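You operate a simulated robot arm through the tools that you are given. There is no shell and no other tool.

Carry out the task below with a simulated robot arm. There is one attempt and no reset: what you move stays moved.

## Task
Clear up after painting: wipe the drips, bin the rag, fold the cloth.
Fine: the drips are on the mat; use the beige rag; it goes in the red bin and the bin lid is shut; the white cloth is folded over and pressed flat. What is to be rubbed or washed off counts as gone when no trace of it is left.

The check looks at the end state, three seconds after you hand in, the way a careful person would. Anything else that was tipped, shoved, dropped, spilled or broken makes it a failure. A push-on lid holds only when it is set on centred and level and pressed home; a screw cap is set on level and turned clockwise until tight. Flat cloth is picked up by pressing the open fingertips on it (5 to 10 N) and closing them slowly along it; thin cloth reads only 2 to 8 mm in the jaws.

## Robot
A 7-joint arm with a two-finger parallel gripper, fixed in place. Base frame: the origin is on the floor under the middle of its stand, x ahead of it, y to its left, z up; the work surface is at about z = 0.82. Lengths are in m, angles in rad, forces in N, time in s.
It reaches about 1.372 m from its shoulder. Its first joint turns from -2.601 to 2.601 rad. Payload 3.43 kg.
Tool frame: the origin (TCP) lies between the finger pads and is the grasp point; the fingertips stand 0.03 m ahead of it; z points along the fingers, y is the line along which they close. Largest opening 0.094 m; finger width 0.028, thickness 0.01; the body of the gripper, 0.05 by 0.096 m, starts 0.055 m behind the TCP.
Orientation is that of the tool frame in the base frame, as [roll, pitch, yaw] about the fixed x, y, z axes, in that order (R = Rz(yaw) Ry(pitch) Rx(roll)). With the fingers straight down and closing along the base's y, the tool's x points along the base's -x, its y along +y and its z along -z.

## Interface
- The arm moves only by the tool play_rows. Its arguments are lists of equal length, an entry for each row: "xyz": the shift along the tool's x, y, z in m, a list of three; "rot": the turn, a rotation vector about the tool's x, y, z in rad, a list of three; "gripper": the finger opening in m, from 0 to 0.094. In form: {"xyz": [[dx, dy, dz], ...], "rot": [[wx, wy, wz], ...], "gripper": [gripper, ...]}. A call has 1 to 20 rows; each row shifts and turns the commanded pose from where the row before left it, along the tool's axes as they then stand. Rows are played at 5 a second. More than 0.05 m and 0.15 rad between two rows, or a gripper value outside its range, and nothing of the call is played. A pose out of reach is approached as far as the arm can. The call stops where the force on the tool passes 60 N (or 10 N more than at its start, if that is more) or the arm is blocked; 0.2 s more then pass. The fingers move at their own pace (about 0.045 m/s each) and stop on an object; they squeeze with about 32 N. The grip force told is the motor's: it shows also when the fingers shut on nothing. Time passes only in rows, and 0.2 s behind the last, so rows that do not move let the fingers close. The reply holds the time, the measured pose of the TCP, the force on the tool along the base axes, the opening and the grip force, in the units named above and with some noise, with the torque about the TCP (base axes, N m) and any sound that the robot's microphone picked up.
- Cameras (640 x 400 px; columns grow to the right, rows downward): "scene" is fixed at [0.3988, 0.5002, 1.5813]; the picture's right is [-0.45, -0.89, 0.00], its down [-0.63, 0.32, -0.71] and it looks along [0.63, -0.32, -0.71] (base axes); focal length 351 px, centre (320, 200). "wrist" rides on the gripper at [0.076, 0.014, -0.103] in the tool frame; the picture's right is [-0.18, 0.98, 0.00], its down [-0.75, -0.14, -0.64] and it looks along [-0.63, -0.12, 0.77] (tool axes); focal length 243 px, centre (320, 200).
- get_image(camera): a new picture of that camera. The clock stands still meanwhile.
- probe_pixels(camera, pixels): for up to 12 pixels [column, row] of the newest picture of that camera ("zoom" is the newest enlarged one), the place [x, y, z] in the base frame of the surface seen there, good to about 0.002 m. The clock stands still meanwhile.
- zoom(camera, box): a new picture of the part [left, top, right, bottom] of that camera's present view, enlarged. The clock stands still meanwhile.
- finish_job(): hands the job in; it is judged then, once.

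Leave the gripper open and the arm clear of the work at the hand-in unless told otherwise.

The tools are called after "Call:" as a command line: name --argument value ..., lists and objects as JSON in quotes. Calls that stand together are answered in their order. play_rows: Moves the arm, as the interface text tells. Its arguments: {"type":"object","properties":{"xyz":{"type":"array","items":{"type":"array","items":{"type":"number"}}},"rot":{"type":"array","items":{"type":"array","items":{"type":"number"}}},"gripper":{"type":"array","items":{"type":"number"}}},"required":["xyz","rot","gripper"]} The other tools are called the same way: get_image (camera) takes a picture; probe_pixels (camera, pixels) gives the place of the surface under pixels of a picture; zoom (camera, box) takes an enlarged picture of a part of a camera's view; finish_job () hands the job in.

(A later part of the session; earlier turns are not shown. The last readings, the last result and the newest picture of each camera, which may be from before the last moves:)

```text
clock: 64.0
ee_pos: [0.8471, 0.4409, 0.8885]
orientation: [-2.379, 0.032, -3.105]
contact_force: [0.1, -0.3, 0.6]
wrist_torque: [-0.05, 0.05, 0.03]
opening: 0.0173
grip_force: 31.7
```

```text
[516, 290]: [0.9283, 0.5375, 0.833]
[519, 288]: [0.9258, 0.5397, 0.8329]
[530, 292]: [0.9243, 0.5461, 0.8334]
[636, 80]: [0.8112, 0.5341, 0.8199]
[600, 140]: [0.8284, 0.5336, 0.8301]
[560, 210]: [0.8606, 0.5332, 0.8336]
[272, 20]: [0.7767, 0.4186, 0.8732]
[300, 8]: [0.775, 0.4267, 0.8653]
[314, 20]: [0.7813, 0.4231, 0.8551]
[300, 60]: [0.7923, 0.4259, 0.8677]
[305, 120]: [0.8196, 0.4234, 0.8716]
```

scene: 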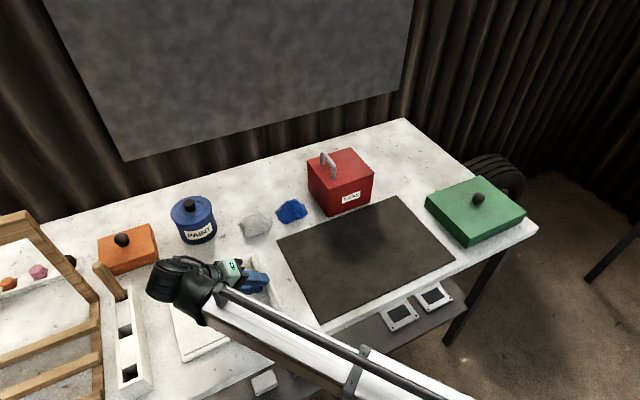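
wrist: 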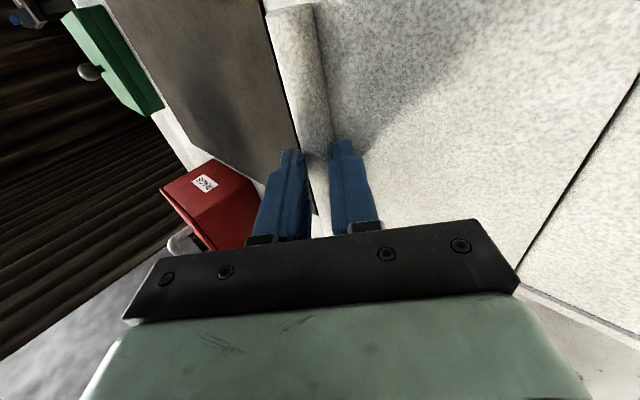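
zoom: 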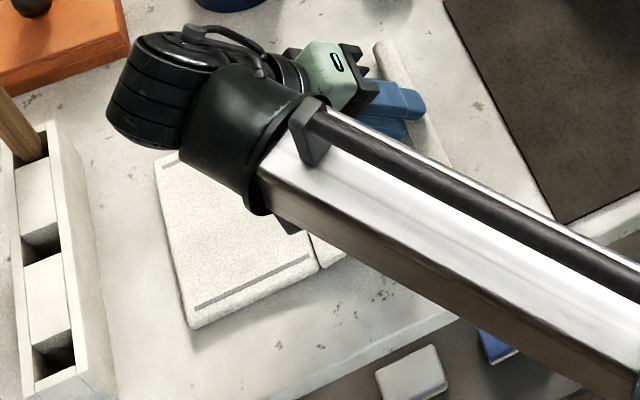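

The cloth has moved about +33 mm in x and +13 mm in y, without turning. The tool is also tilted too far relative to the panel, so the inner finger levers on it. I'll turn the tool back 20° about the roll itself to undo that.

Call:
play_rows --xyz '[[0, -0.0022, 0], [0, -0.0022, 0], [0, -0.0022, 0], [0, -0.0022, 0], [0, 0, 0]]' --rot '[[-0.0873, 0, 0], [-0.0873, 0, 0], [-0.0873, 0, 0], [-0.0873, 0, 0], [0, 0, 0]]' --gripper '[0.01, 0.01, 0.01, 0.01, 0.01]'

Call:
get_image --camera "wrist"

```text
clock: 65.2
ee_pos: [0.8472, 0.4344, 0.8941]
orientation: [-2.729, 0.032, -3.106]
contact_force: [-0.5, 0.3, -1.1]
wrist_torque: [-0.14, 0.0, -0.04]
opening: 0.0175
grip_force: 32.1
```

```text
taken
```

wrist: 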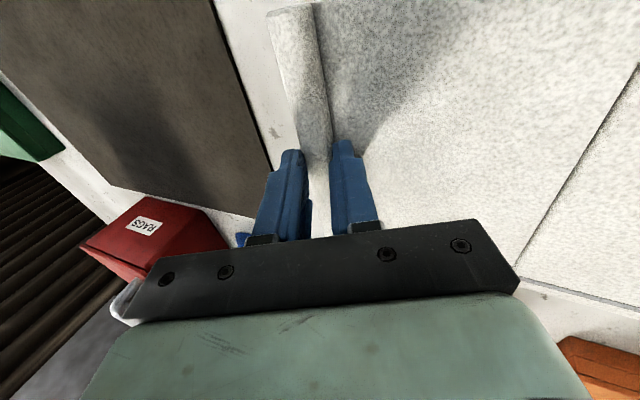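

Call:
probe_pixels --camera "wrist" --pixels '[[285, 40], [298, 40], [312, 40], [300, 100], [312, 130], [320, 170], [350, 60], [400, 80], [500, 120], [600, 130], [625, 110], [520, 275]]'

```text
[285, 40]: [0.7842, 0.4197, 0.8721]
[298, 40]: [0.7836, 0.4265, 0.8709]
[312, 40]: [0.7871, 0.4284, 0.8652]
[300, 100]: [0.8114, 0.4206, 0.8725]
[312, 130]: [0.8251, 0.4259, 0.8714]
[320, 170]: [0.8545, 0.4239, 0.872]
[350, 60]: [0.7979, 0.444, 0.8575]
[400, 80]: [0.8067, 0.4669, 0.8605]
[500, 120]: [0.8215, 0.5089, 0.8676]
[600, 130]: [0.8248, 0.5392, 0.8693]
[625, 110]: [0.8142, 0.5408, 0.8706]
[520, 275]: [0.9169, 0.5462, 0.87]
```

The whole light cloth has followed the hand: the crease is now raised to z≈0.87 and the roll is held firmly. I'll carry it back by 33 mm in −x and about 24 mm in −y with the small turn undone, then lower it 20 mm toward the table.

Call:
play_rows --xyz '[[0.00825, -0.0056, 0.00246], [0.00825, -0.0056, 0.00246], [0.00825, -0.0056, 0.00246], [0.00825, -0.0056, 0.00246], [0, 0, 0], [0, 0.0027, 0.0061], [0, 0.0027, 0.0061], [0, 0.0027, 0.0061], [0, 0, 0]]' --rot '[[0, 0.0109, 0.005], [0, 0.0109, 0.005], [0, 0.0109, 0.005], [0, 0.0109, 0.005], [0, 0, 0], [0, 0, 0], [0, 0, 0], [0, 0, 0], [0, 0, 0]]' --gripper '[0.01, 0.01, 0.01, 0.01, 0.01, 0.01, 0.01, 0.01, 0.01]'

Call:
get_image --camera "wrist"

Call:
zoom --camera "scene" --box '[150, 240, 310, 390]'

```text
clock: 67.2
ee_pos: [0.816, 0.4094, 0.8747]
orientation: [-2.729, 0.0, 3.141]
contact_force: [-1.0, 0.0, -0.3]
wrist_torque: [0.01, 0.0, 0.0]
opening: 0.0099
grip_force: 0.0
```

```text
taken
```

wrist: 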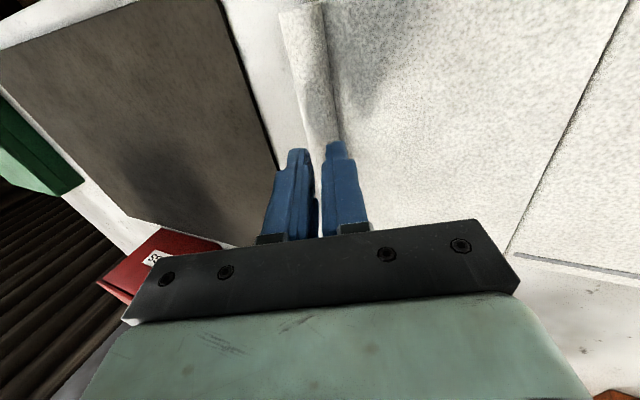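

```text
2.67 times, centred on (230, 315) of scene
```

zoom: 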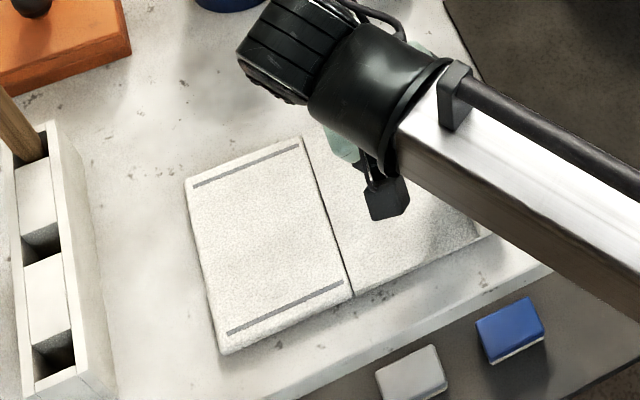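

The roll has slipped out and the cloth lies flat again. The fingers are empty, closed to 10 mm. I'll rise straight up, turn the tool back to the 10° grasp tilt, and look at the cloth.

Call:
play_rows --xyz '[[0, -0.008, -0.0183], [0, -0.012, -0.0275], [0, -0.014, -0.032], [0, -0.014, -0.032], [0, 0, 0], [0, 0, 0], [0, 0, 0], [0, 0, 0], [0, 0, 0]]' --rot '[[0, 0, 0], [0, 0, 0], [0, 0, 0], [0, 0, 0], [-0.1466, 0, 0], [-0.1466, 0, 0], [-0.1466, 0, 0], [-0.1466, 0, 0], [0, 0, 0]]' --gripper '[0.01, 0.01, 0.01, 0.01, 0.03, 0.04, 0.04, 0.04, 0.04]'

Call:
get_image --camera "wrist"

Call:
zoom --camera "scene" --box '[150, 240, 310, 390]'

```text
clock: 69.2
ee_pos: [0.8172, 0.4098, 0.9939]
orientation: [2.968, 0.001, -3.14]
contact_force: [-0.2, -0.8, -0.1]
wrist_torque: [0.02, -0.01, 0.01]
opening: 0.0403
grip_force: 0.0
```

```text
taken
```

wrist: 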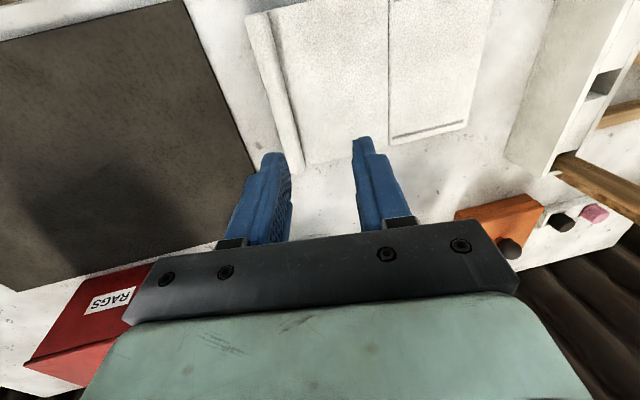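

```text
2.67 times, centred on (230, 315) of scene
```

zoom: 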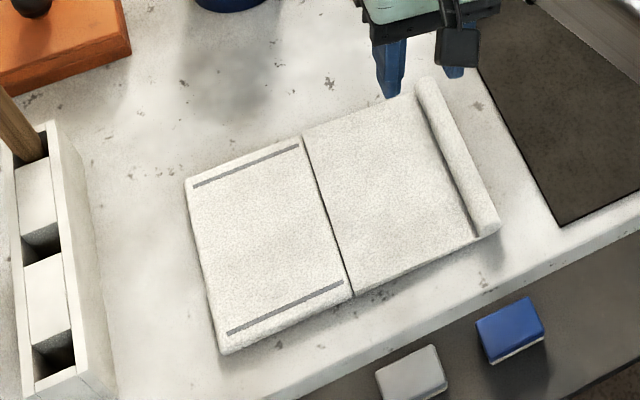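

The cloth lies flat again, close to its first place. I'll measure its corners.

Call:
probe_pixels --camera "zoom" --pixels '[[187, 180], [222, 353], [302, 140], [353, 293], [420, 85], [494, 228], [450, 150], [457, 150], [464, 150], [443, 150], [437, 150], [330, 215]]'

Call:
probe_pixels --camera "wrist" --pixels '[[259, 70], [263, 70], [267, 70], [271, 70], [275, 70], [279, 70], [284, 70], [300, 70], [340, 70], [386, 70], [400, 70], [290, 160]]'

```text
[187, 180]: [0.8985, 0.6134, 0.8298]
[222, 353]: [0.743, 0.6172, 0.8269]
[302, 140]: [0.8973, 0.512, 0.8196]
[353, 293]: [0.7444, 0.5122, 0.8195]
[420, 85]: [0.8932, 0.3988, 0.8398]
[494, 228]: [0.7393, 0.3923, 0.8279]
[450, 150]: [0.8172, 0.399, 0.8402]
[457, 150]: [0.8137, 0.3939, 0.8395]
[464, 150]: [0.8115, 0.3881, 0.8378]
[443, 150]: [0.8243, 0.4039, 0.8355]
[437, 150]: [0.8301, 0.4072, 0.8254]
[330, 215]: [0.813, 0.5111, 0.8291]
```

```text
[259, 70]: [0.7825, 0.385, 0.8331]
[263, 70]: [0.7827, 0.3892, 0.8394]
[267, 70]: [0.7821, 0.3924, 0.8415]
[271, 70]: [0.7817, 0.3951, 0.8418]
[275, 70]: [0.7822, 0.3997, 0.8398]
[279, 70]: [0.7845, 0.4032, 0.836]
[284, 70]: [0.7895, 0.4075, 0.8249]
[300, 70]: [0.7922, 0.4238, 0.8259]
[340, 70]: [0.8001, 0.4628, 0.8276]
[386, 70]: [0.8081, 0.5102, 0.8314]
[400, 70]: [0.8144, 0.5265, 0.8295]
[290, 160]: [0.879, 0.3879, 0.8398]
```

The cloth is flat and within about 5 mm of its first place: x 0.743–0.898, crease y≈0.512, roll centre y≈0.395. The arm can't tilt far enough this way to bring the panel right over. A better plan is to grip the roll's near end with the tool pointing horizontally in +x, and turn the tool about its own axis. First I'll check the table's front edge and the space in front of it.

Call:
get_image --camera "scene"

Call:
probe_pixels --camera "scene" --pixels '[[300, 335], [300, 342], [300, 346], [300, 350], [330, 325], [260, 357], [230, 372], [235, 385], [265, 382], [302, 360], [340, 340], [400, 305]]'

```text
taken
```

scene: 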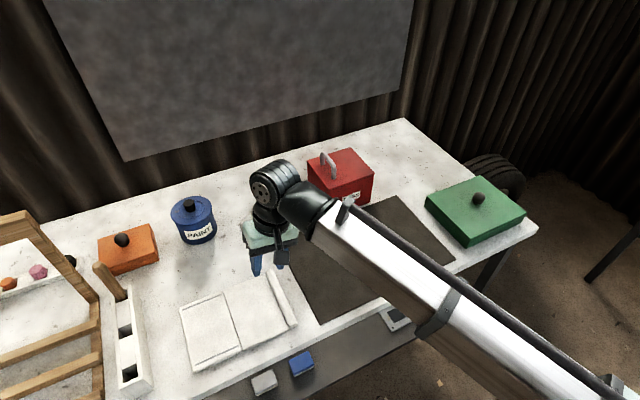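

```text
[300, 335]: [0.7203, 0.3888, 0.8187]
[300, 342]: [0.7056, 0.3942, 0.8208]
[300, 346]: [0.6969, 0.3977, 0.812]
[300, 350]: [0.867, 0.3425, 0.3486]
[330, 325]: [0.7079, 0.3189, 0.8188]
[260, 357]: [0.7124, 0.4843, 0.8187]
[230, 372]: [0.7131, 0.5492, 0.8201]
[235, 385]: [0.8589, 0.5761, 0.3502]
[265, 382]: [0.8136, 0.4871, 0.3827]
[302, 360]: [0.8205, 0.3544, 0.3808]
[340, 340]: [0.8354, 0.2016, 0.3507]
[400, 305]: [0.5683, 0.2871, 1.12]
```

The front edge is at x≈0.70, and the shelf below is far down at z≈0.35, so the hand has room in front of the table. I'll rehearse in the air first: straighten the tool, back off to x≈0.70 at z≈1.05, and begin pitching it forward.

Call:
play_rows --xyz '[[0, 0, 0], [0, 0, 0], [0.029, -0.0035, -0.014], [0.029, -0.0035, -0.014], [0.029, -0.0035, -0.014], [0.03, -0.004, -0.014], [0, 0, 0], [0, 0, 0], [0, 0, 0], [0, 0, 0], [0, 0, 0], [0, 0, 0]]' --rot '[[0.0873, 0, 0], [0.0873, 0, 0], [0, 0, 0], [0, 0, 0], [0, 0, 0], [0, 0, 0], [0, -0.1309, 0], [0, -0.1309, 0], [0, -0.1309, 0], [0, -0.1309, 0], [0, -0.1309, 0], [0, 0, 0]]' --gripper '[0.034, 0.034, 0.034, 0.034, 0.034, 0.034, 0.034, 0.034, 0.034, 0.034, 0.034, 0.034]'

Call:
get_image --camera "scene"

```text
clock: 71.8
ee_pos: [0.6993, 0.3938, 1.049]
orientation: [-3.139, 0.656, -3.139]
contact_force: [0.2, 0.0, 0.4]
wrist_torque: [-0.05, -0.02, 0.01]
opening: 0.034
grip_force: 0.1
```

```text
taken
```

scene: 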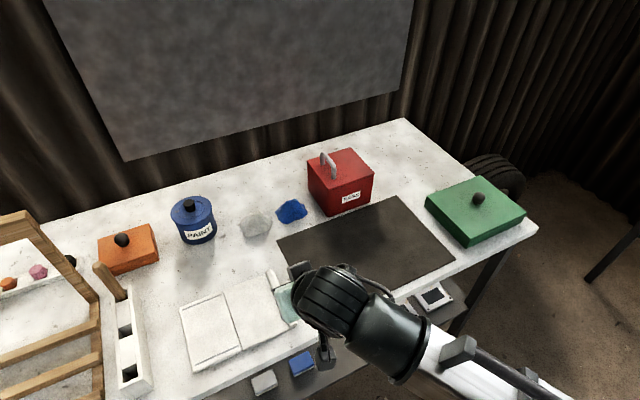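

It's 37.5° forward with no trouble. I'll continue to fully horizontal (+x).

Call:
play_rows --xyz '[[0, 0, 0], [0, 0, 0], [0, 0, 0], [0, 0, 0], [0, 0, 0], [0, 0, 0], [0, 0, 0], [0, 0, 0]]' --rot '[[0, -0.1309, 0], [0, -0.1309, 0], [0, -0.1309, 0], [0, -0.1309, 0], [0, -0.1309, 0], [0, -0.1309, 0], [0, -0.1309, 0], [0, 0, 0]]' --gripper '[0.034, 0.034, 0.034, 0.034, 0.034, 0.034, 0.034, 0.034]'

Call:
get_image --camera "scene"

Call:
get_image --camera "wrist"

```text
clock: 73.6
ee_pos: [0.6981, 0.3944, 1.049]
orientation: [-1.081, 1.57, -1.083]
contact_force: [-0.1, 0.1, 0.2]
wrist_torque: [-0.02, -0.01, 0.0]
opening: 0.0342
grip_force: 0.1
```

```text
taken
```

scene: 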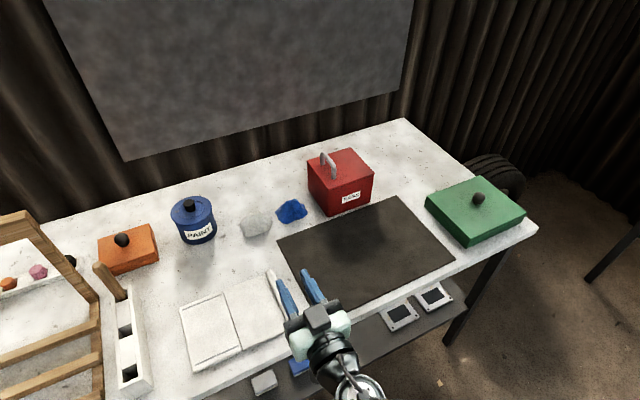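

```text
taken
```

wrist: 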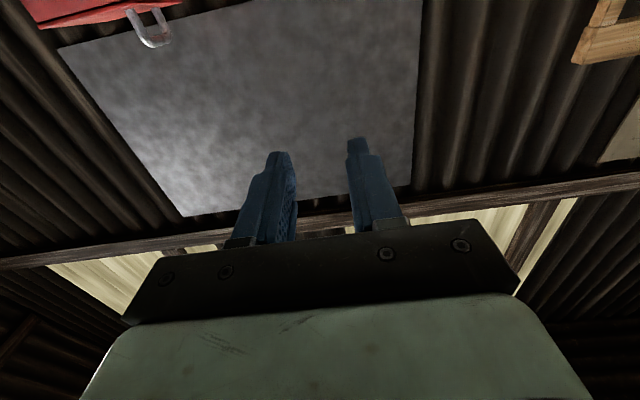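

The tool points straight along +x. I'll lower it in front of the table (x≈0.66, fingertips short of the edge at 0.70) to the working height and see that this is reachable.

Call:
play_rows --xyz '[[0, 0, -0.019], [0, 0, -0.019], [0.03, 0, 0], [0.03, 0, 0], [0.03, 0, 0], [0.03, 0, 0], [0.03, 0, 0], [0.03, 0, 0], [0.024, 0, 0], [0, 0, 0]]' --rot '[[0, 0, 0], [0, 0, 0], [0, 0, 0], [0, 0, 0], [0, 0, 0], [0, 0, 0], [0, 0, 0], [0, 0, 0], [0, 0, 0], [0, 0, 0]]' --gripper '[0.034, 0.034, 0.034, 0.034, 0.034, 0.034, 0.034, 0.034, 0.034, 0.034]'

Call:
get_image --camera "scene"

Call:
get_image --camera "wrist"

```text
clock: 75.8
ee_pos: [0.6605, 0.3957, 0.8455]
orientation: [-1.65, 1.569, -1.651]
contact_force: [0.1, 0.4, 0.4]
wrist_torque: [0.01, 0.0, 0.01]
opening: 0.0341
grip_force: 0.0
```

```text
taken
```

scene: 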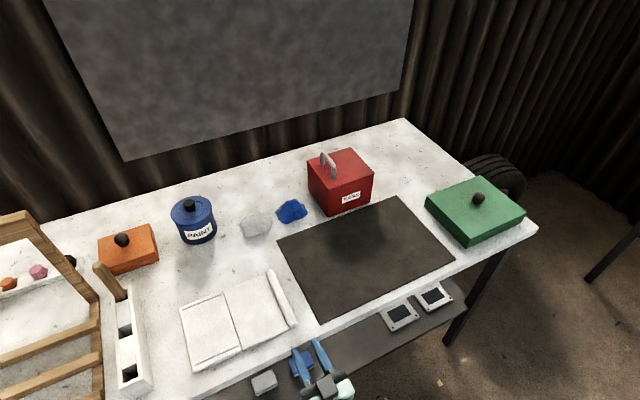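

```text
taken
```

wrist: 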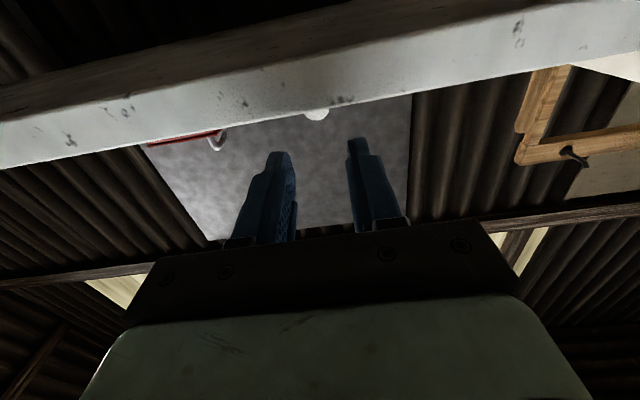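

The height is reachable, and the underside camera shows the roll's end at (316,113) between the fingers. Now I'll rehearse the fold arc here in front of the table, without touching the cloth: set a 10° roll, then turn about the tool axis while moving around the crease line (y 0.512, z 0.829).

Call:
play_rows --xyz '[[0.007, -0.002, 0], [0, 0, 0], [0, 0, 0], [-0.01477, 0.00488, 0], [-0.01477, 0.00488, 0], [-0.01477, 0.00488, 0], [-0.01477, 0.00488, 0], [-0.01477, 0.00488, 0], [-0.01477, 0.00488, 0], [-0.01477, 0.00488, 0], [-0.01477, 0.00488, 0], [-0.01477, 0.00488, 0], [-0.01477, 0.00488, 0], [0, 0, 0]]' --rot '[[0, 0, 0], [0, 0, 0.0873], [0, 0, 0.0873], [0, 0, -0.1309], [0, 0, -0.1309], [0, 0, -0.1309], [0, 0, -0.1309], [0, 0, -0.1309], [0, 0, -0.1309], [0, 0, -0.1309], [0, 0, -0.1309], [0, 0, -0.1309], [0, 0, -0.1309], [0, 0, 0]]' --gripper '[0.026, 0.026, 0.026, 0.026, 0.026, 0.026, 0.026, 0.026, 0.026, 0.026, 0.026, 0.026, 0.026, 0.026]'

Call:
get_image --camera "scene"

```text
clock: 78.8
ee_pos: [0.6607, 0.489, 0.9456]
orientation: [-1.569, 0.433, -1.571]
contact_force: [-0.3, -0.1, -0.4]
wrist_torque: [0.01, 0.0, 0.0]
opening: 0.0262
grip_force: 0.0
```

```text
taken
```

scene: 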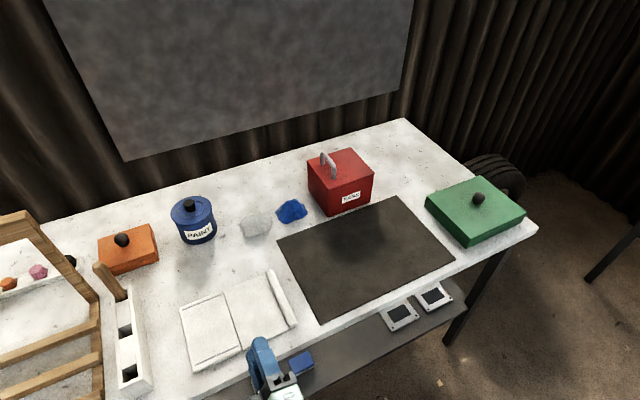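

It's exactly on the planned arc at 75°. I'll rehearse the second half up to 150°.

Call:
play_rows --xyz '[[-0.01477, 0.00488, 0], [-0.01477, 0.00488, 0], [-0.01477, 0.00488, 0], [-0.01477, 0.00488, 0], [-0.01477, 0.00488, 0], [-0.01477, 0.00488, 0], [-0.01477, 0.00488, 0], [-0.01477, 0.00488, 0], [-0.01477, 0.00488, 0], [-0.01477, 0.00488, 0], [0, 0, 0]]' --rot '[[0, 0, -0.1309], [0, 0, -0.1309], [0, 0, -0.1309], [0, 0, -0.1309], [0, 0, -0.1309], [0, 0, -0.1309], [0, 0, -0.1309], [0, 0, -0.1309], [0, 0, -0.1309], [0, 0, -0.1309], [0, 0, 0]]' --gripper '[0.026, 0.026, 0.026, 0.026, 0.026, 0.026, 0.026, 0.026, 0.026, 0.026, 0.026]'

Call:
get_image --camera "scene"

Call:
get_image --camera "wrist"

```text
clock: 81.2
ee_pos: [0.6587, 0.6172, 0.8793]
orientation: [-1.57, -0.875, -1.57]
contact_force: [-0.2, 0.1, -0.4]
wrist_torque: [-0.02, 0.01, 0.02]
opening: 0.0261
grip_force: 0.2
```

```text
taken
```

scene: 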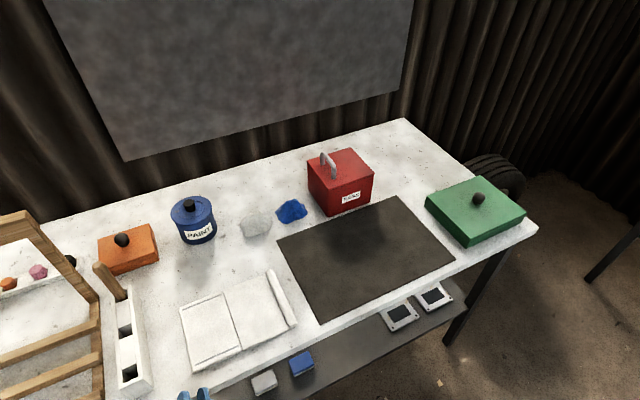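

```text
taken
```

wrist: 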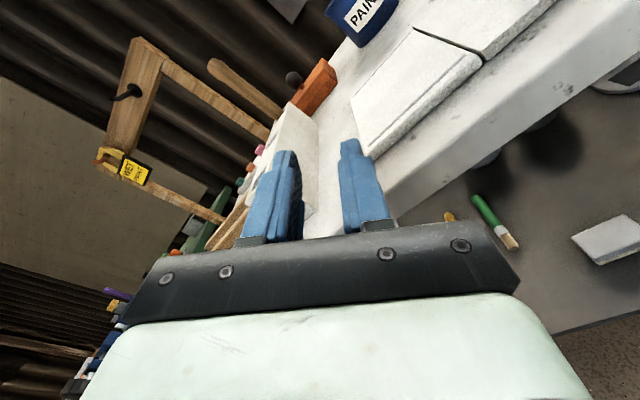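

The whole 150° turn is reachable and stays on the arc. I'll try one step more, to about 157°, then run the arc backwards to the start pose.

Call:
play_rows --xyz '[[-0.01477, 0.00488, 0], [0, 0, 0]]' --rot '[[0, 0, -0.1309], [0, 0, 0]]' --gripper '[0.026, 0.026]'

Call:
play_rows --xyz '[[0.01528, -0.0029, 0], [0.01528, -0.0029, 0], [0.01528, -0.0029, 0], [0.01528, -0.0029, 0], [0.01528, -0.0029, 0], [0.01528, -0.0029, 0], [0.01528, -0.0029, 0], [0.01528, -0.0029, 0], [0.01528, -0.0029, 0], [0.01528, -0.0029, 0], [0.01528, -0.0029, 0], [0, 0, 0]]' --rot '[[0, 0, 0.1309], [0, 0, 0.1309], [0, 0, 0.1309], [0, 0, 0.1309], [0, 0, 0.1309], [0, 0, 0.1309], [0, 0, 0.1309], [0, 0, 0.1309], [0, 0, 0.1309], [0, 0, 0.1309], [0, 0, 0.1309], [0, 0, 0]]' --gripper '[0.026, 0.026, 0.026, 0.026, 0.026, 0.026, 0.026, 0.026, 0.026, 0.026, 0.026, 0.026]'

Call:
play_rows --xyz '[[0.01528, -0.0029, 0], [0.01528, -0.0029, 0], [0.01528, -0.0029, 0], [0.01528, -0.0029, 0], [0.01528, -0.0029, 0], [0.01528, -0.0029, 0], [0.01528, -0.0029, 0], [0.01528, -0.0029, 0], [0.01528, -0.0029, 0], [0.01528, -0.0029, 0], [0, 0, 0]]' --rot '[[0, 0, 0.1309], [0, 0, 0.1309], [0, 0, 0.1309], [0, 0, 0.1309], [0, 0, 0.1309], [0, 0, 0.1309], [0, 0, 0.1309], [0, 0, 0.1309], [0, 0, 0.1309], [0, 0, 0.1309], [0, 0, 0]]' --gripper '[0.026, 0.026, 0.026, 0.026, 0.026, 0.026, 0.026, 0.026, 0.026, 0.026, 0.026]'

```text
clock: 81.8
ee_pos: [0.6607, 0.623, 0.865]
orientation: [-1.572, -1.008, -1.571]
contact_force: [-0.1, 0.4, 0.5]
wrist_torque: [0.03, 0.05, 0.01]
opening: 0.0259
grip_force: 0.0
```

```text
clock: 84.4
ee_pos: [0.6614, 0.4884, 0.9455]
orientation: [-1.571, 0.436, -1.572]
contact_force: [-0.7, 0.1, 0.6]
wrist_torque: [-0.03, -0.02, 0.01]
opening: 0.026
grip_force: 0.0
```

```text
clock: 86.8
ee_pos: [0.6612, 0.3924, 0.838]
orientation: [1.571, 1.396, 1.571]
contact_force: [-0.1, 1.1, -0.4]
wrist_torque: [-0.03, -0.02, 0.01]
opening: 0.0263
grip_force: 0.0
```

Rehearsal done, and I'm back at the start pose. Now I'll measure the roll's near end precisely before gripping it.

Call:
zoom --camera "scene" --box '[250, 290, 330, 340]'

Call:
zoom --camera "wrist" --box '[230, 60, 410, 180]'

```text
8.00 times, centred on (290, 315) of scene
```

zoom: 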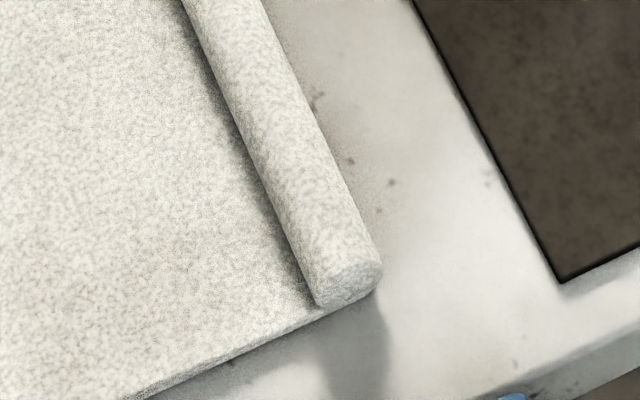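

```text
3.33 times, centred on (320, 120) of wrist
```

zoom: 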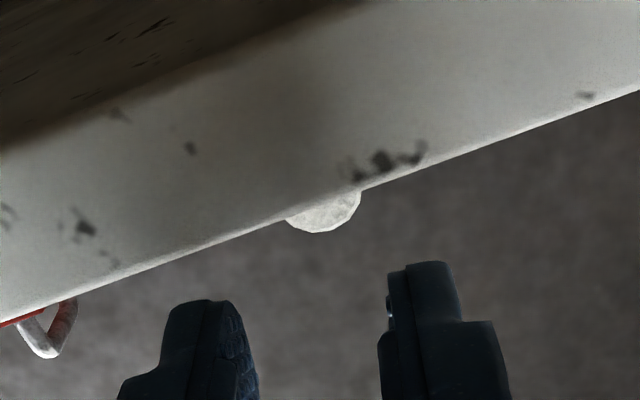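

Call:
zoom --camera "scene" --box '[250, 290, 330, 340]'

Call:
probe_pixels --camera "zoom" --pixels '[[297, 240], [305, 238], [315, 236], [325, 234], [335, 232], [345, 230], [352, 228], [358, 227], [320, 295], [345, 285], [375, 270], [285, 245]]'

```text
8.00 times, centred on (290, 315) of scene
```

zoom: 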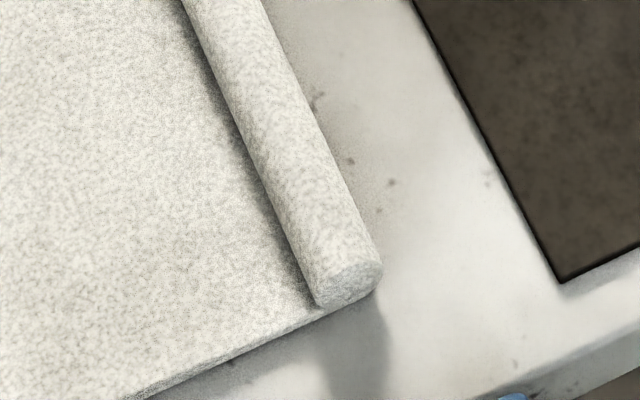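

```text
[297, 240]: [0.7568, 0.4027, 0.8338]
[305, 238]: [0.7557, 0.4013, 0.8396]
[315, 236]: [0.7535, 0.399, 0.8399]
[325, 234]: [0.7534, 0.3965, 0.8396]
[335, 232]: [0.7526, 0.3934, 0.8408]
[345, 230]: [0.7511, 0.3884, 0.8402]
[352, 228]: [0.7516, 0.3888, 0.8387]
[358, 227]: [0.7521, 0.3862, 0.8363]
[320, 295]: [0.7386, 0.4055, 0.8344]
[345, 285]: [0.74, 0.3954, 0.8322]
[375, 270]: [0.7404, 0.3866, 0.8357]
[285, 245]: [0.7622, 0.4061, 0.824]
```

The roll's near end face is at x≈0.740, centre (y 0.395, z 0.830). I'll slide forward along +x with the fingers open to 30 mm so they pass on either side of the roll, watching for contact.

Call:
play_rows --xyz '[[0, 0.001, 0], [0, 0, 0.02], [0, 0, 0.02], [0, 0, 0.012], [0, 0, 0.008], [0, 0, 0]]' --rot '[[0, 0, 0], [0, 0, 0], [0, 0, 0], [0, 0, 0], [0, 0, 0], [0, 0, 0]]' --gripper '[0.03, 0.03, 0.03, 0.03, 0.03, 0.03]'

Call:
zoom --camera "scene" --box '[250, 290, 330, 350]'

Call:
get_image --camera "wrist"

```text
clock: 87.7
ee_pos: [0.6999, 0.3909, 0.8373]
orientation: [1.59, 1.396, 1.594]
contact_force: [-22.5, 2.3, 4.6]
wrist_torque: [-0.09, 0.4, -0.57]
opening: 0.0284
grip_force: 0.0
stopped in row 4: the force on the tool passed its limit at 83 N (the readings are from after the stop); the commanded pose is now the measured one
```

```text
6.67 times, centred on (290, 320) of scene
```

zoom: 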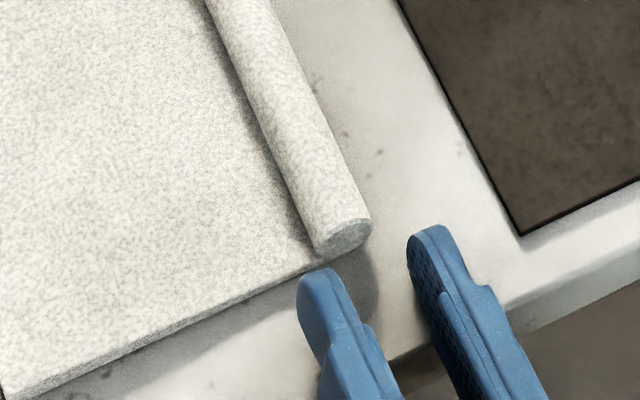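

```text
taken
```

wrist: 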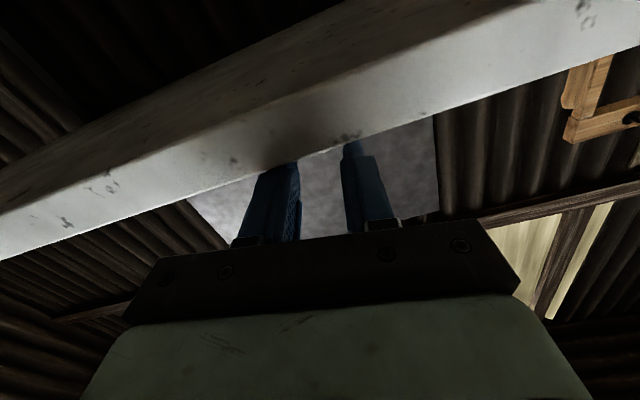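

The tool stopped with a push of about 80 N against something at x≈0.70. A stepped, thicker part of a finger seems to have met the table's front edge. The cloth and roll haven't moved. I'll back off 20 mm and examine the finger shape.

Call:
play_rows --xyz '[[0, 0, -0.01], [0, 0, -0.012], [0, 0, 0]]' --rot '[[0, 0, 0], [0, 0, 0], [0, 0, 0]]' --gripper '[0.03, 0.03, 0.03]'

Call:
zoom --camera "scene" --box '[260, 310, 360, 380]'

Call:
zoom --camera "wrist" --box '[210, 100, 420, 240]'

```text
clock: 88.5
ee_pos: [0.6783, 0.3918, 0.8372]
orientation: [1.598, 1.394, 1.602]
contact_force: [3.8, 1.1, 3.0]
wrist_torque: [-0.07, -0.18, 0.11]
opening: 0.0293
grip_force: 0.1
```

```text
5.71 times, centred on (310, 345) of scene
```

zoom: 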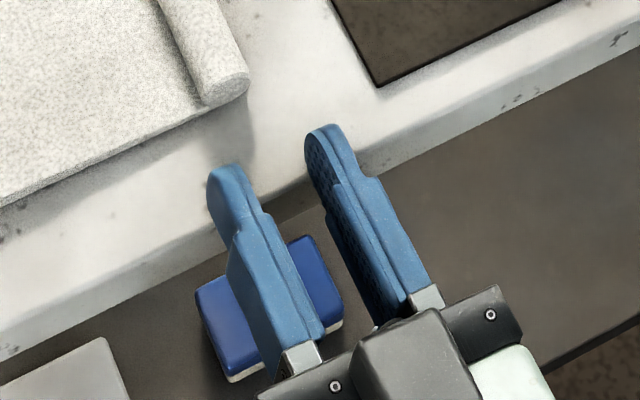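

```text
2.86 times, centred on (315, 170) of wrist
```

zoom: 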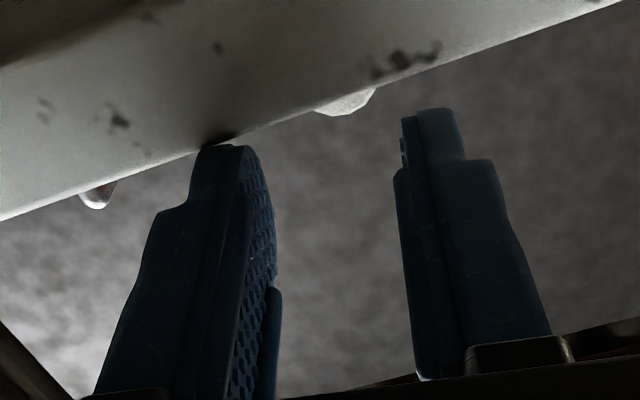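

The fingers have an outward step near their base. With the 10° roll, the outer finger's step ran into the table's edge. I'll back off, reduce the roll to 5° and set the height to z≈0.839, so both fingers clear the table and the panel.

Call:
play_rows --xyz '[[0, 0, -0.02], [-0.0016, 0.0025, 0], [0, 0, 0], [0, 0, 0]]' --rot '[[0, 0, 0], [0, 0, -0.0873], [0, 0, 0], [0, 0, 0]]' --gripper '[0.03, 0.03, 0.03, 0.03]'

Call:
play_rows --xyz '[[0, 0, 0]]' --rot '[[0, 0, 0]]' --gripper '[0.03]'

Call:
play_rows --xyz '[[0, 0, 0]]' --rot '[[0, 0, 0]]' --gripper '[0.03]'

Call:
play_rows --xyz '[[0, 0, 0]]' --rot '[[0, 0, 0]]' --gripper '[0.03]'

```text
clock: 89.5
ee_pos: [0.659, 0.394, 0.8396]
orientation: [1.622, 1.483, 1.627]
contact_force: [-0.4, -0.7, -0.2]
wrist_torque: [-0.02, 0.02, 0.02]
opening: 0.0298
grip_force: 0.0
```

```text
clock: 89.9
ee_pos: [0.6581, 0.394, 0.8388]
orientation: [1.621, 1.482, 1.625]
contact_force: [-0.1, 0.0, -0.3]
wrist_torque: [-0.01, 0.03, -0.01]
opening: 0.03
grip_force: 0.0
```

```text
clock: 90.3
ee_pos: [0.6593, 0.3934, 0.8387]
orientation: [1.622, 1.481, 1.626]
contact_force: [1.1, -0.3, 0.3]
wrist_torque: [0.0, 0.02, 0.01]
opening: 0.0302
grip_force: 0.1
```

```text
clock: 90.7
ee_pos: [0.6586, 0.3934, 0.8396]
orientation: [1.622, 1.482, 1.625]
contact_force: [0.1, -0.4, 0.1]
wrist_torque: [0.01, 0.0, 0.0]
opening: 0.0299
grip_force: 0.1
```

The pose averages (0.659, 0.3937, 0.8392) with a 5° roll and no contact. I'll advance slowly toward the roll.

Call:
play_rows --xyz '[[0, 0, 0.01], [0, 0, 0.01], [0, 0, 0.01], [0, 0, 0.01], [0, 0, 0.006], [0, 0, 0]]' --rot '[[0, 0, 0], [0, 0, 0], [0, 0, 0], [0, 0, 0], [0, 0, 0], [0, 0, 0]]' --gripper '[0.03, 0.03, 0.03, 0.03, 0.03, 0.03]'

Call:
zoom --camera "scene" --box '[250, 290, 340, 360]'

```text
clock: 92.1
ee_pos: [0.7053, 0.3952, 0.8383]
orientation: [1.622, 1.483, 1.626]
contact_force: [0.0, 0.6, 0.4]
wrist_torque: [0.03, 0.05, -0.04]
opening: 0.0299
grip_force: 0.0
```

```text
5.71 times, centred on (295, 325) of scene
```

zoom: 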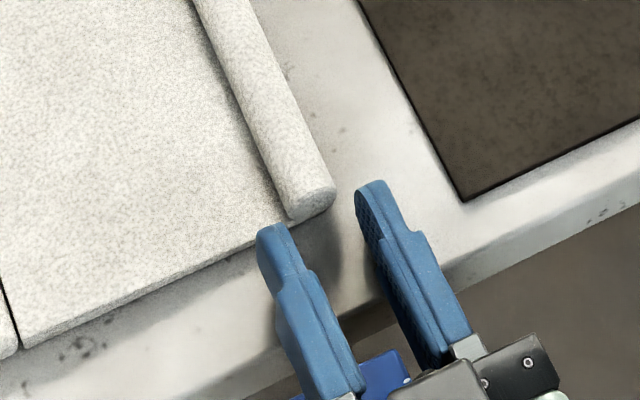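

I'm past the edge with no contact, with the fingertips just short of the cloth. I'll raise 1 mm for safety and slide on over the panel's edge in small steps.

Call:
play_rows --xyz '[[-0.001, 0, 0], [0, 0, 0.005], [0, 0, 0.005], [0, 0, 0.005], [0, 0, 0]]' --rot '[[0, 0, 0], [0, 0, 0], [0, 0, 0], [0, 0, 0], [0, 0, 0]]' --gripper '[0.03, 0.03, 0.03, 0.03, 0.03]'

Call:
zoom --camera "scene" --box '[250, 290, 340, 360]'

```text
clock: 93.3
ee_pos: [0.7212, 0.3949, 0.8405]
orientation: [1.619, 1.481, 1.623]
contact_force: [-1.1, -0.1, 0.8]
wrist_torque: [-0.02, 0.0, 0.01]
opening: 0.0299
grip_force: 0.0
```

```text
5.71 times, centred on (295, 325) of scene
```

zoom: 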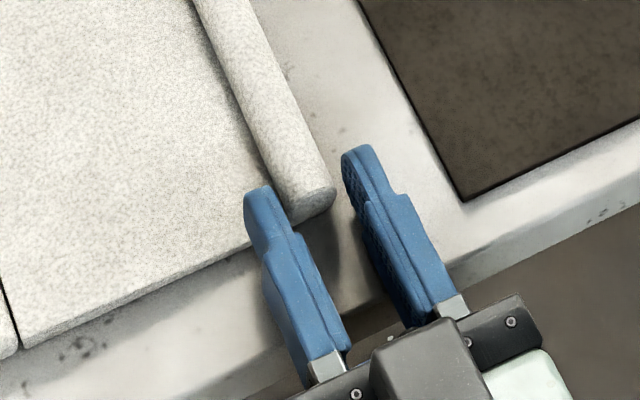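

The inner finger has passed over the panel beside the roll with no push on the cloth. I'll continue 20 mm further so about 30 mm of roll is between the pads.

Call:
play_rows --xyz '[[0, 0, 0.005], [0, 0, 0.005], [0, 0, 0.005], [0, 0, 0.005], [0, 0, 0]]' --rot '[[0, 0, 0], [0, 0, 0], [0, 0, 0], [0, 0, 0], [0, 0, 0]]' --gripper '[0.03, 0.03, 0.03, 0.03, 0.03]'

Call:
zoom --camera "scene" --box '[250, 280, 340, 350]'

Call:
get_image --camera "wrist"

```text
clock: 94.5
ee_pos: [0.7398, 0.3944, 0.8394]
orientation: [1.622, 1.482, 1.626]
contact_force: [-0.2, -1.0, 0.4]
wrist_torque: [-0.01, 0.02, 0.0]
opening: 0.03
grip_force: 0.1
```

```text
5.71 times, centred on (295, 315) of scene
```

zoom: 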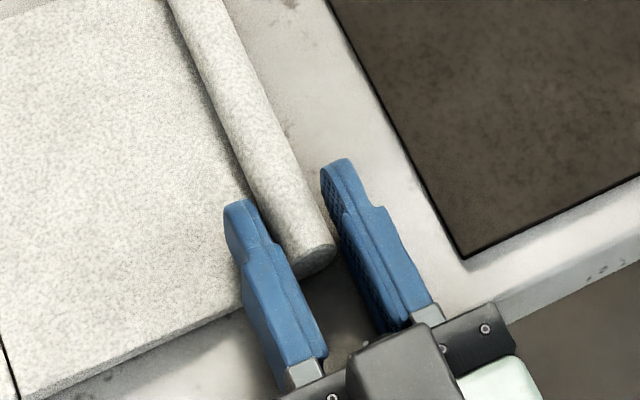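

```text
taken
```

wrist: 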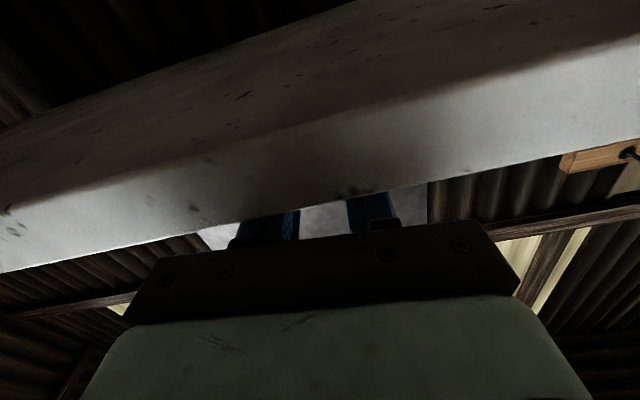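

The fingers are along both sides of the roll. I'll lower 1 mm for a deeper hold and close slowly.

Call:
play_rows --xyz '[[0.001, 0, 0], [0, 0, 0], [0, 0, 0], [0, 0, 0], [0, 0, 0], [0, 0, 0], [0, 0, 0], [0, 0, 0]]' --rot '[[0, 0, 0], [0, 0, 0], [0, 0, 0], [0, 0, 0], [0, 0, 0], [0, 0, 0], [0, 0, 0], [0, 0, 0]]' --gripper '[0.03, 0.026, 0.022, 0.018, 0.014, 0.008, 0.008, 0.008]'

Call:
zoom --camera "scene" --box '[250, 280, 340, 350]'

```text
clock: 96.3
ee_pos: [0.7401, 0.3947, 0.8399]
orientation: [1.623, 1.482, 1.626]
contact_force: [0.1, -0.5, 0.7]
wrist_torque: [-0.08, 0.02, 0.02]
opening: 0.0231
grip_force: 31.8
```

```text
5.71 times, centred on (295, 315) of scene
```

zoom: 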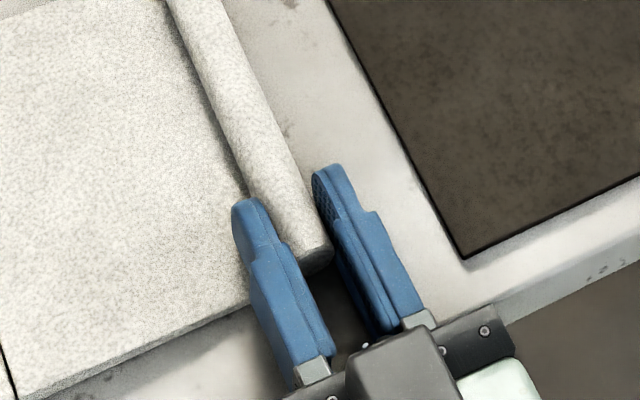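

A solid grip: 23.1 mm at 32 N, the roll's full width. I'll start the fold with the first 15°, turning about the tool axis around the crease.

Call:
play_rows --xyz '[[-0.00605, 0.00127, 0], [-0.00605, 0.00127, 0], [-0.00605, 0.00127, 0], [-0.00605, 0.00127, 0], [-0.00605, 0.00127, 0], [0, 0, 0]]' --rot '[[0, 0, -0.05236], [0, 0, -0.05236], [0, 0, -0.05236], [0, 0, -0.05236], [0, 0, -0.05236], [0, 0, 0]]' --gripper '[0.008, 0.008, 0.008, 0.008, 0.008, 0.008]'

Call:
zoom --camera "scene" --box '[165, 240, 345, 370]'

```text
clock: 97.7
ee_pos: [0.7405, 0.4014, 0.8681]
orientation: [-1.598, 1.396, -1.594]
contact_force: [0.0, -0.3, 0.3]
wrist_torque: [-0.05, 0.1, -0.04]
opening: 0.0232
grip_force: 31.6
```

```text
3.08 times, centred on (255, 305) of scene
```

zoom: 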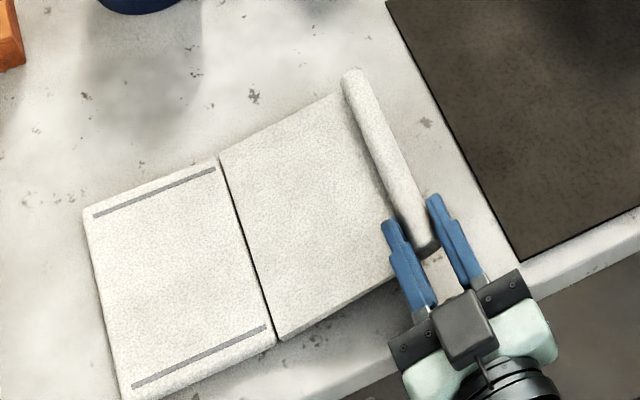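

The roll seems to be rising with the fingers. I'll probe the roll, panel and crease heights to be sure.

Call:
probe_pixels --camera "zoom" --pixels '[[352, 75], [380, 140], [405, 200], [340, 110], [300, 150], [250, 200], [232, 180], [250, 255], [270, 320], [90, 212], [125, 395], [330, 280]]'

```text
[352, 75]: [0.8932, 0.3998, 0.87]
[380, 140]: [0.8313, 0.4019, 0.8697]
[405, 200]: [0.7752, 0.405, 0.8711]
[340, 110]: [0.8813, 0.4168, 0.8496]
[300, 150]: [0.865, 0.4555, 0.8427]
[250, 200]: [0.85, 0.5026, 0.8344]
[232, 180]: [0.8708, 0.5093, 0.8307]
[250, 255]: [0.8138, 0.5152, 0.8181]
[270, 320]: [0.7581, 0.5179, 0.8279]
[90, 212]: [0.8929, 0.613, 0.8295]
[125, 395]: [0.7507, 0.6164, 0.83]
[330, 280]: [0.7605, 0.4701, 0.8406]
```

The panel rises evenly along its length (roll top z≈0.870), and the left panel has stayed put. I'll continue 30° more.

Call:
play_rows --xyz '[[-0.01004, 0.00229, 0], [-0.01004, 0.00229, 0], [-0.01004, 0.00229, 0], [-0.01004, 0.00229, 0], [-0.01004, 0.00229, 0], [-0.01004, 0.00229, 0], [0, 0, 0]]' --rot '[[0, 0, -0.0873], [0, 0, -0.0873], [0, 0, -0.0873], [0, 0, -0.0873], [0, 0, -0.0873], [0, 0, -0.0873], [0, 0, 0]]' --gripper '[0.008, 0.008, 0.008, 0.008, 0.008, 0.008, 0.008]'

Call:
zoom --camera "scene" --box '[165, 240, 345, 370]'

```text
clock: 99.3
ee_pos: [0.7405, 0.4357, 0.9194]
orientation: [-1.58, 0.873, -1.573]
contact_force: [0.2, -1.4, 2.4]
wrist_torque: [0.0, 0.03, -0.03]
opening: 0.0229
grip_force: 31.9
```

```text
3.08 times, centred on (255, 305) of scene
```

zoom: 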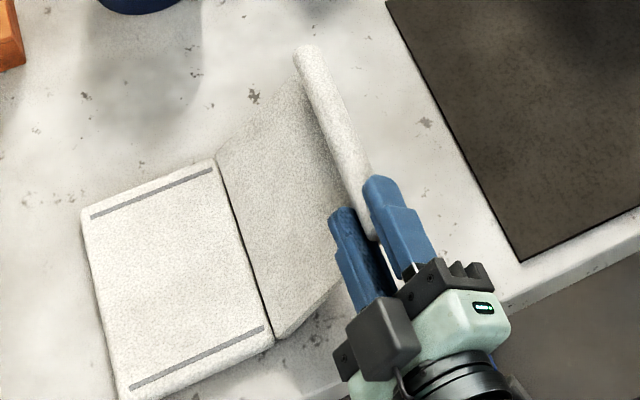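

At about 45° everything follows nicely and the left panel is in place. I'll continue another 45° to upright.

Call:
play_rows --xyz '[[-0.01004, 0.00229, 0], [-0.01004, 0.00229, 0], [-0.01004, 0.00229, 0], [-0.01004, 0.00229, 0], [-0.01004, 0.00229, 0], [-0.01004, 0.00229, 0], [-0.01004, 0.00229, 0], [-0.01004, 0.00229, 0], [-0.01004, 0.00229, 0], [0, 0, 0]]' --rot '[[0, 0, -0.0873], [0, 0, -0.0873], [0, 0, -0.0873], [0, 0, -0.0873], [0, 0, -0.0873], [0, 0, -0.0873], [0, 0, -0.0873], [0, 0, -0.0873], [0, 0, -0.0873], [0, 0, 0]]' --gripper '[0.008, 0.008, 0.008, 0.008, 0.008, 0.008, 0.008, 0.008, 0.008, 0.008]'

Call:
zoom --camera "scene" --box '[145, 230, 325, 380]'

```text
clock: 101.3
ee_pos: [0.7411, 0.5173, 0.9504]
orientation: [-1.562, 0.129, -1.565]
contact_force: [-2.2, 0.3, 19.7]
wrist_torque: [0.03, 0.23, 0.06]
opening: 0.0228
grip_force: 32.2
stopped in row 9: the force on the tool passed its limit at 61 N (the readings are from after the stop); the commanded pose is now the measured one
```

```text
2.67 times, centred on (235, 305) of scene
```

zoom: 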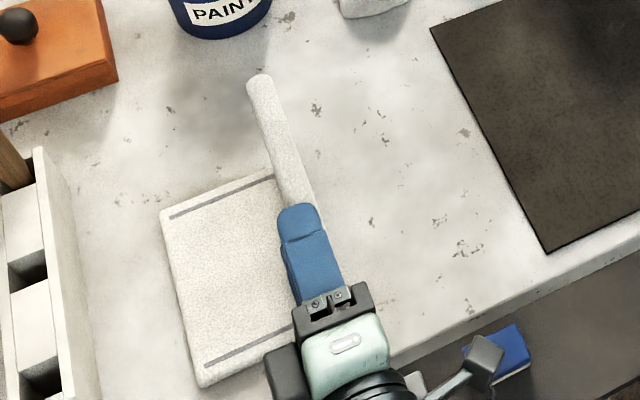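

The tool stopped because the panel, now about 88° upright, was pressing down on the table: the real radius is slightly larger than planned. There's 20 N of residual upward force. I'll raise 2 mm to relieve it and read again.

Call:
play_rows --xyz '[[-0.0002, -0.001, 0], [-0.0002, -0.001, 0], [0, 0, 0]]' --rot '[[0, 0, 0], [0, 0, 0], [0, 0, 0]]' --gripper '[0.008, 0.008, 0.008]'

Call:
zoom --camera "scene" --box '[145, 230, 325, 380]'

Call:
get_image --camera "wrist"

```text
clock: 102.1
ee_pos: [0.7403, 0.5193, 0.9498]
orientation: [-1.565, 0.128, -1.566]
contact_force: [0.1, -1.9, 13.3]
wrist_torque: [-0.06, 0.05, -0.06]
opening: 0.0227
grip_force: 32.2
```

```text
2.67 times, centred on (235, 305) of scene
```

zoom: 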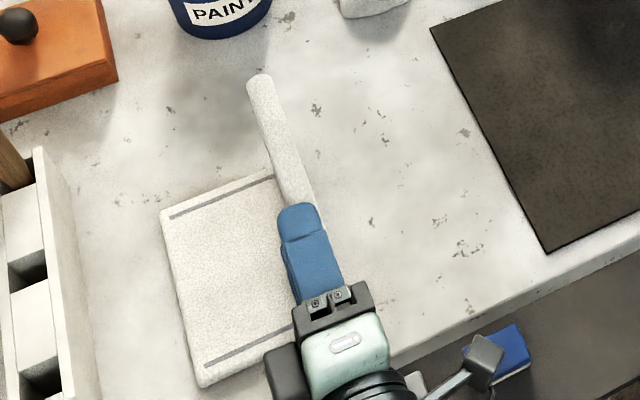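

```text
taken
```

wrist: 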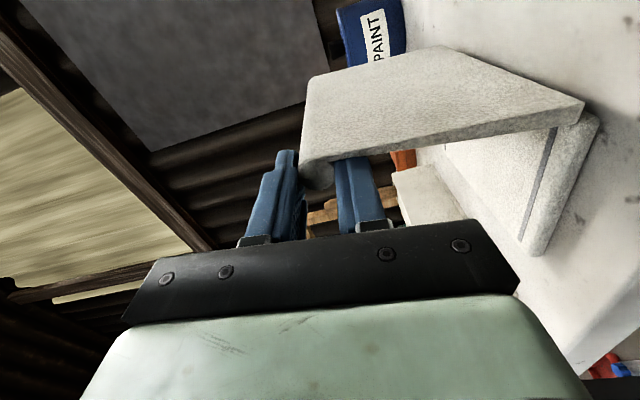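

Seen from the −y side, the panel stands upright with the roll gripped at the top. There's still 13 N, so I'll raise another 2 mm.

Call:
play_rows --xyz '[[-0.0002, -0.001, 0], [-0.0002, -0.001, 0], [0, 0, 0]]' --rot '[[0, 0, 0], [0, 0, 0], [0, 0, 0]]' --gripper '[0.008, 0.008, 0.008]'

Call:
probe_pixels --camera "wrist" --pixels '[[582, 104], [440, 48], [305, 90], [555, 130], [560, 105], [500, 75], [400, 90], [540, 190], [590, 120], [320, 160]]'

```text
clock: 102.9
ee_pos: [0.7405, 0.519, 0.9518]
orientation: [-1.569, 0.128, -1.564]
contact_force: [1.1, 0.5, 0.3]
wrist_torque: [0.04, 0.13, 0.06]
opening: 0.0229
grip_force: 32.2
```

```text
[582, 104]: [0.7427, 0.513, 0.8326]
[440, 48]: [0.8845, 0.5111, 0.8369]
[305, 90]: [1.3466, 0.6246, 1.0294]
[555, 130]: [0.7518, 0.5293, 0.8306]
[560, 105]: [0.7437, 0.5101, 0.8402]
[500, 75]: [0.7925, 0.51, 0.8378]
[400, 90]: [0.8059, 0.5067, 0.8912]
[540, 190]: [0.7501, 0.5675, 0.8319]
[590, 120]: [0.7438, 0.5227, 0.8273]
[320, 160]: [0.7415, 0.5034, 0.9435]
```

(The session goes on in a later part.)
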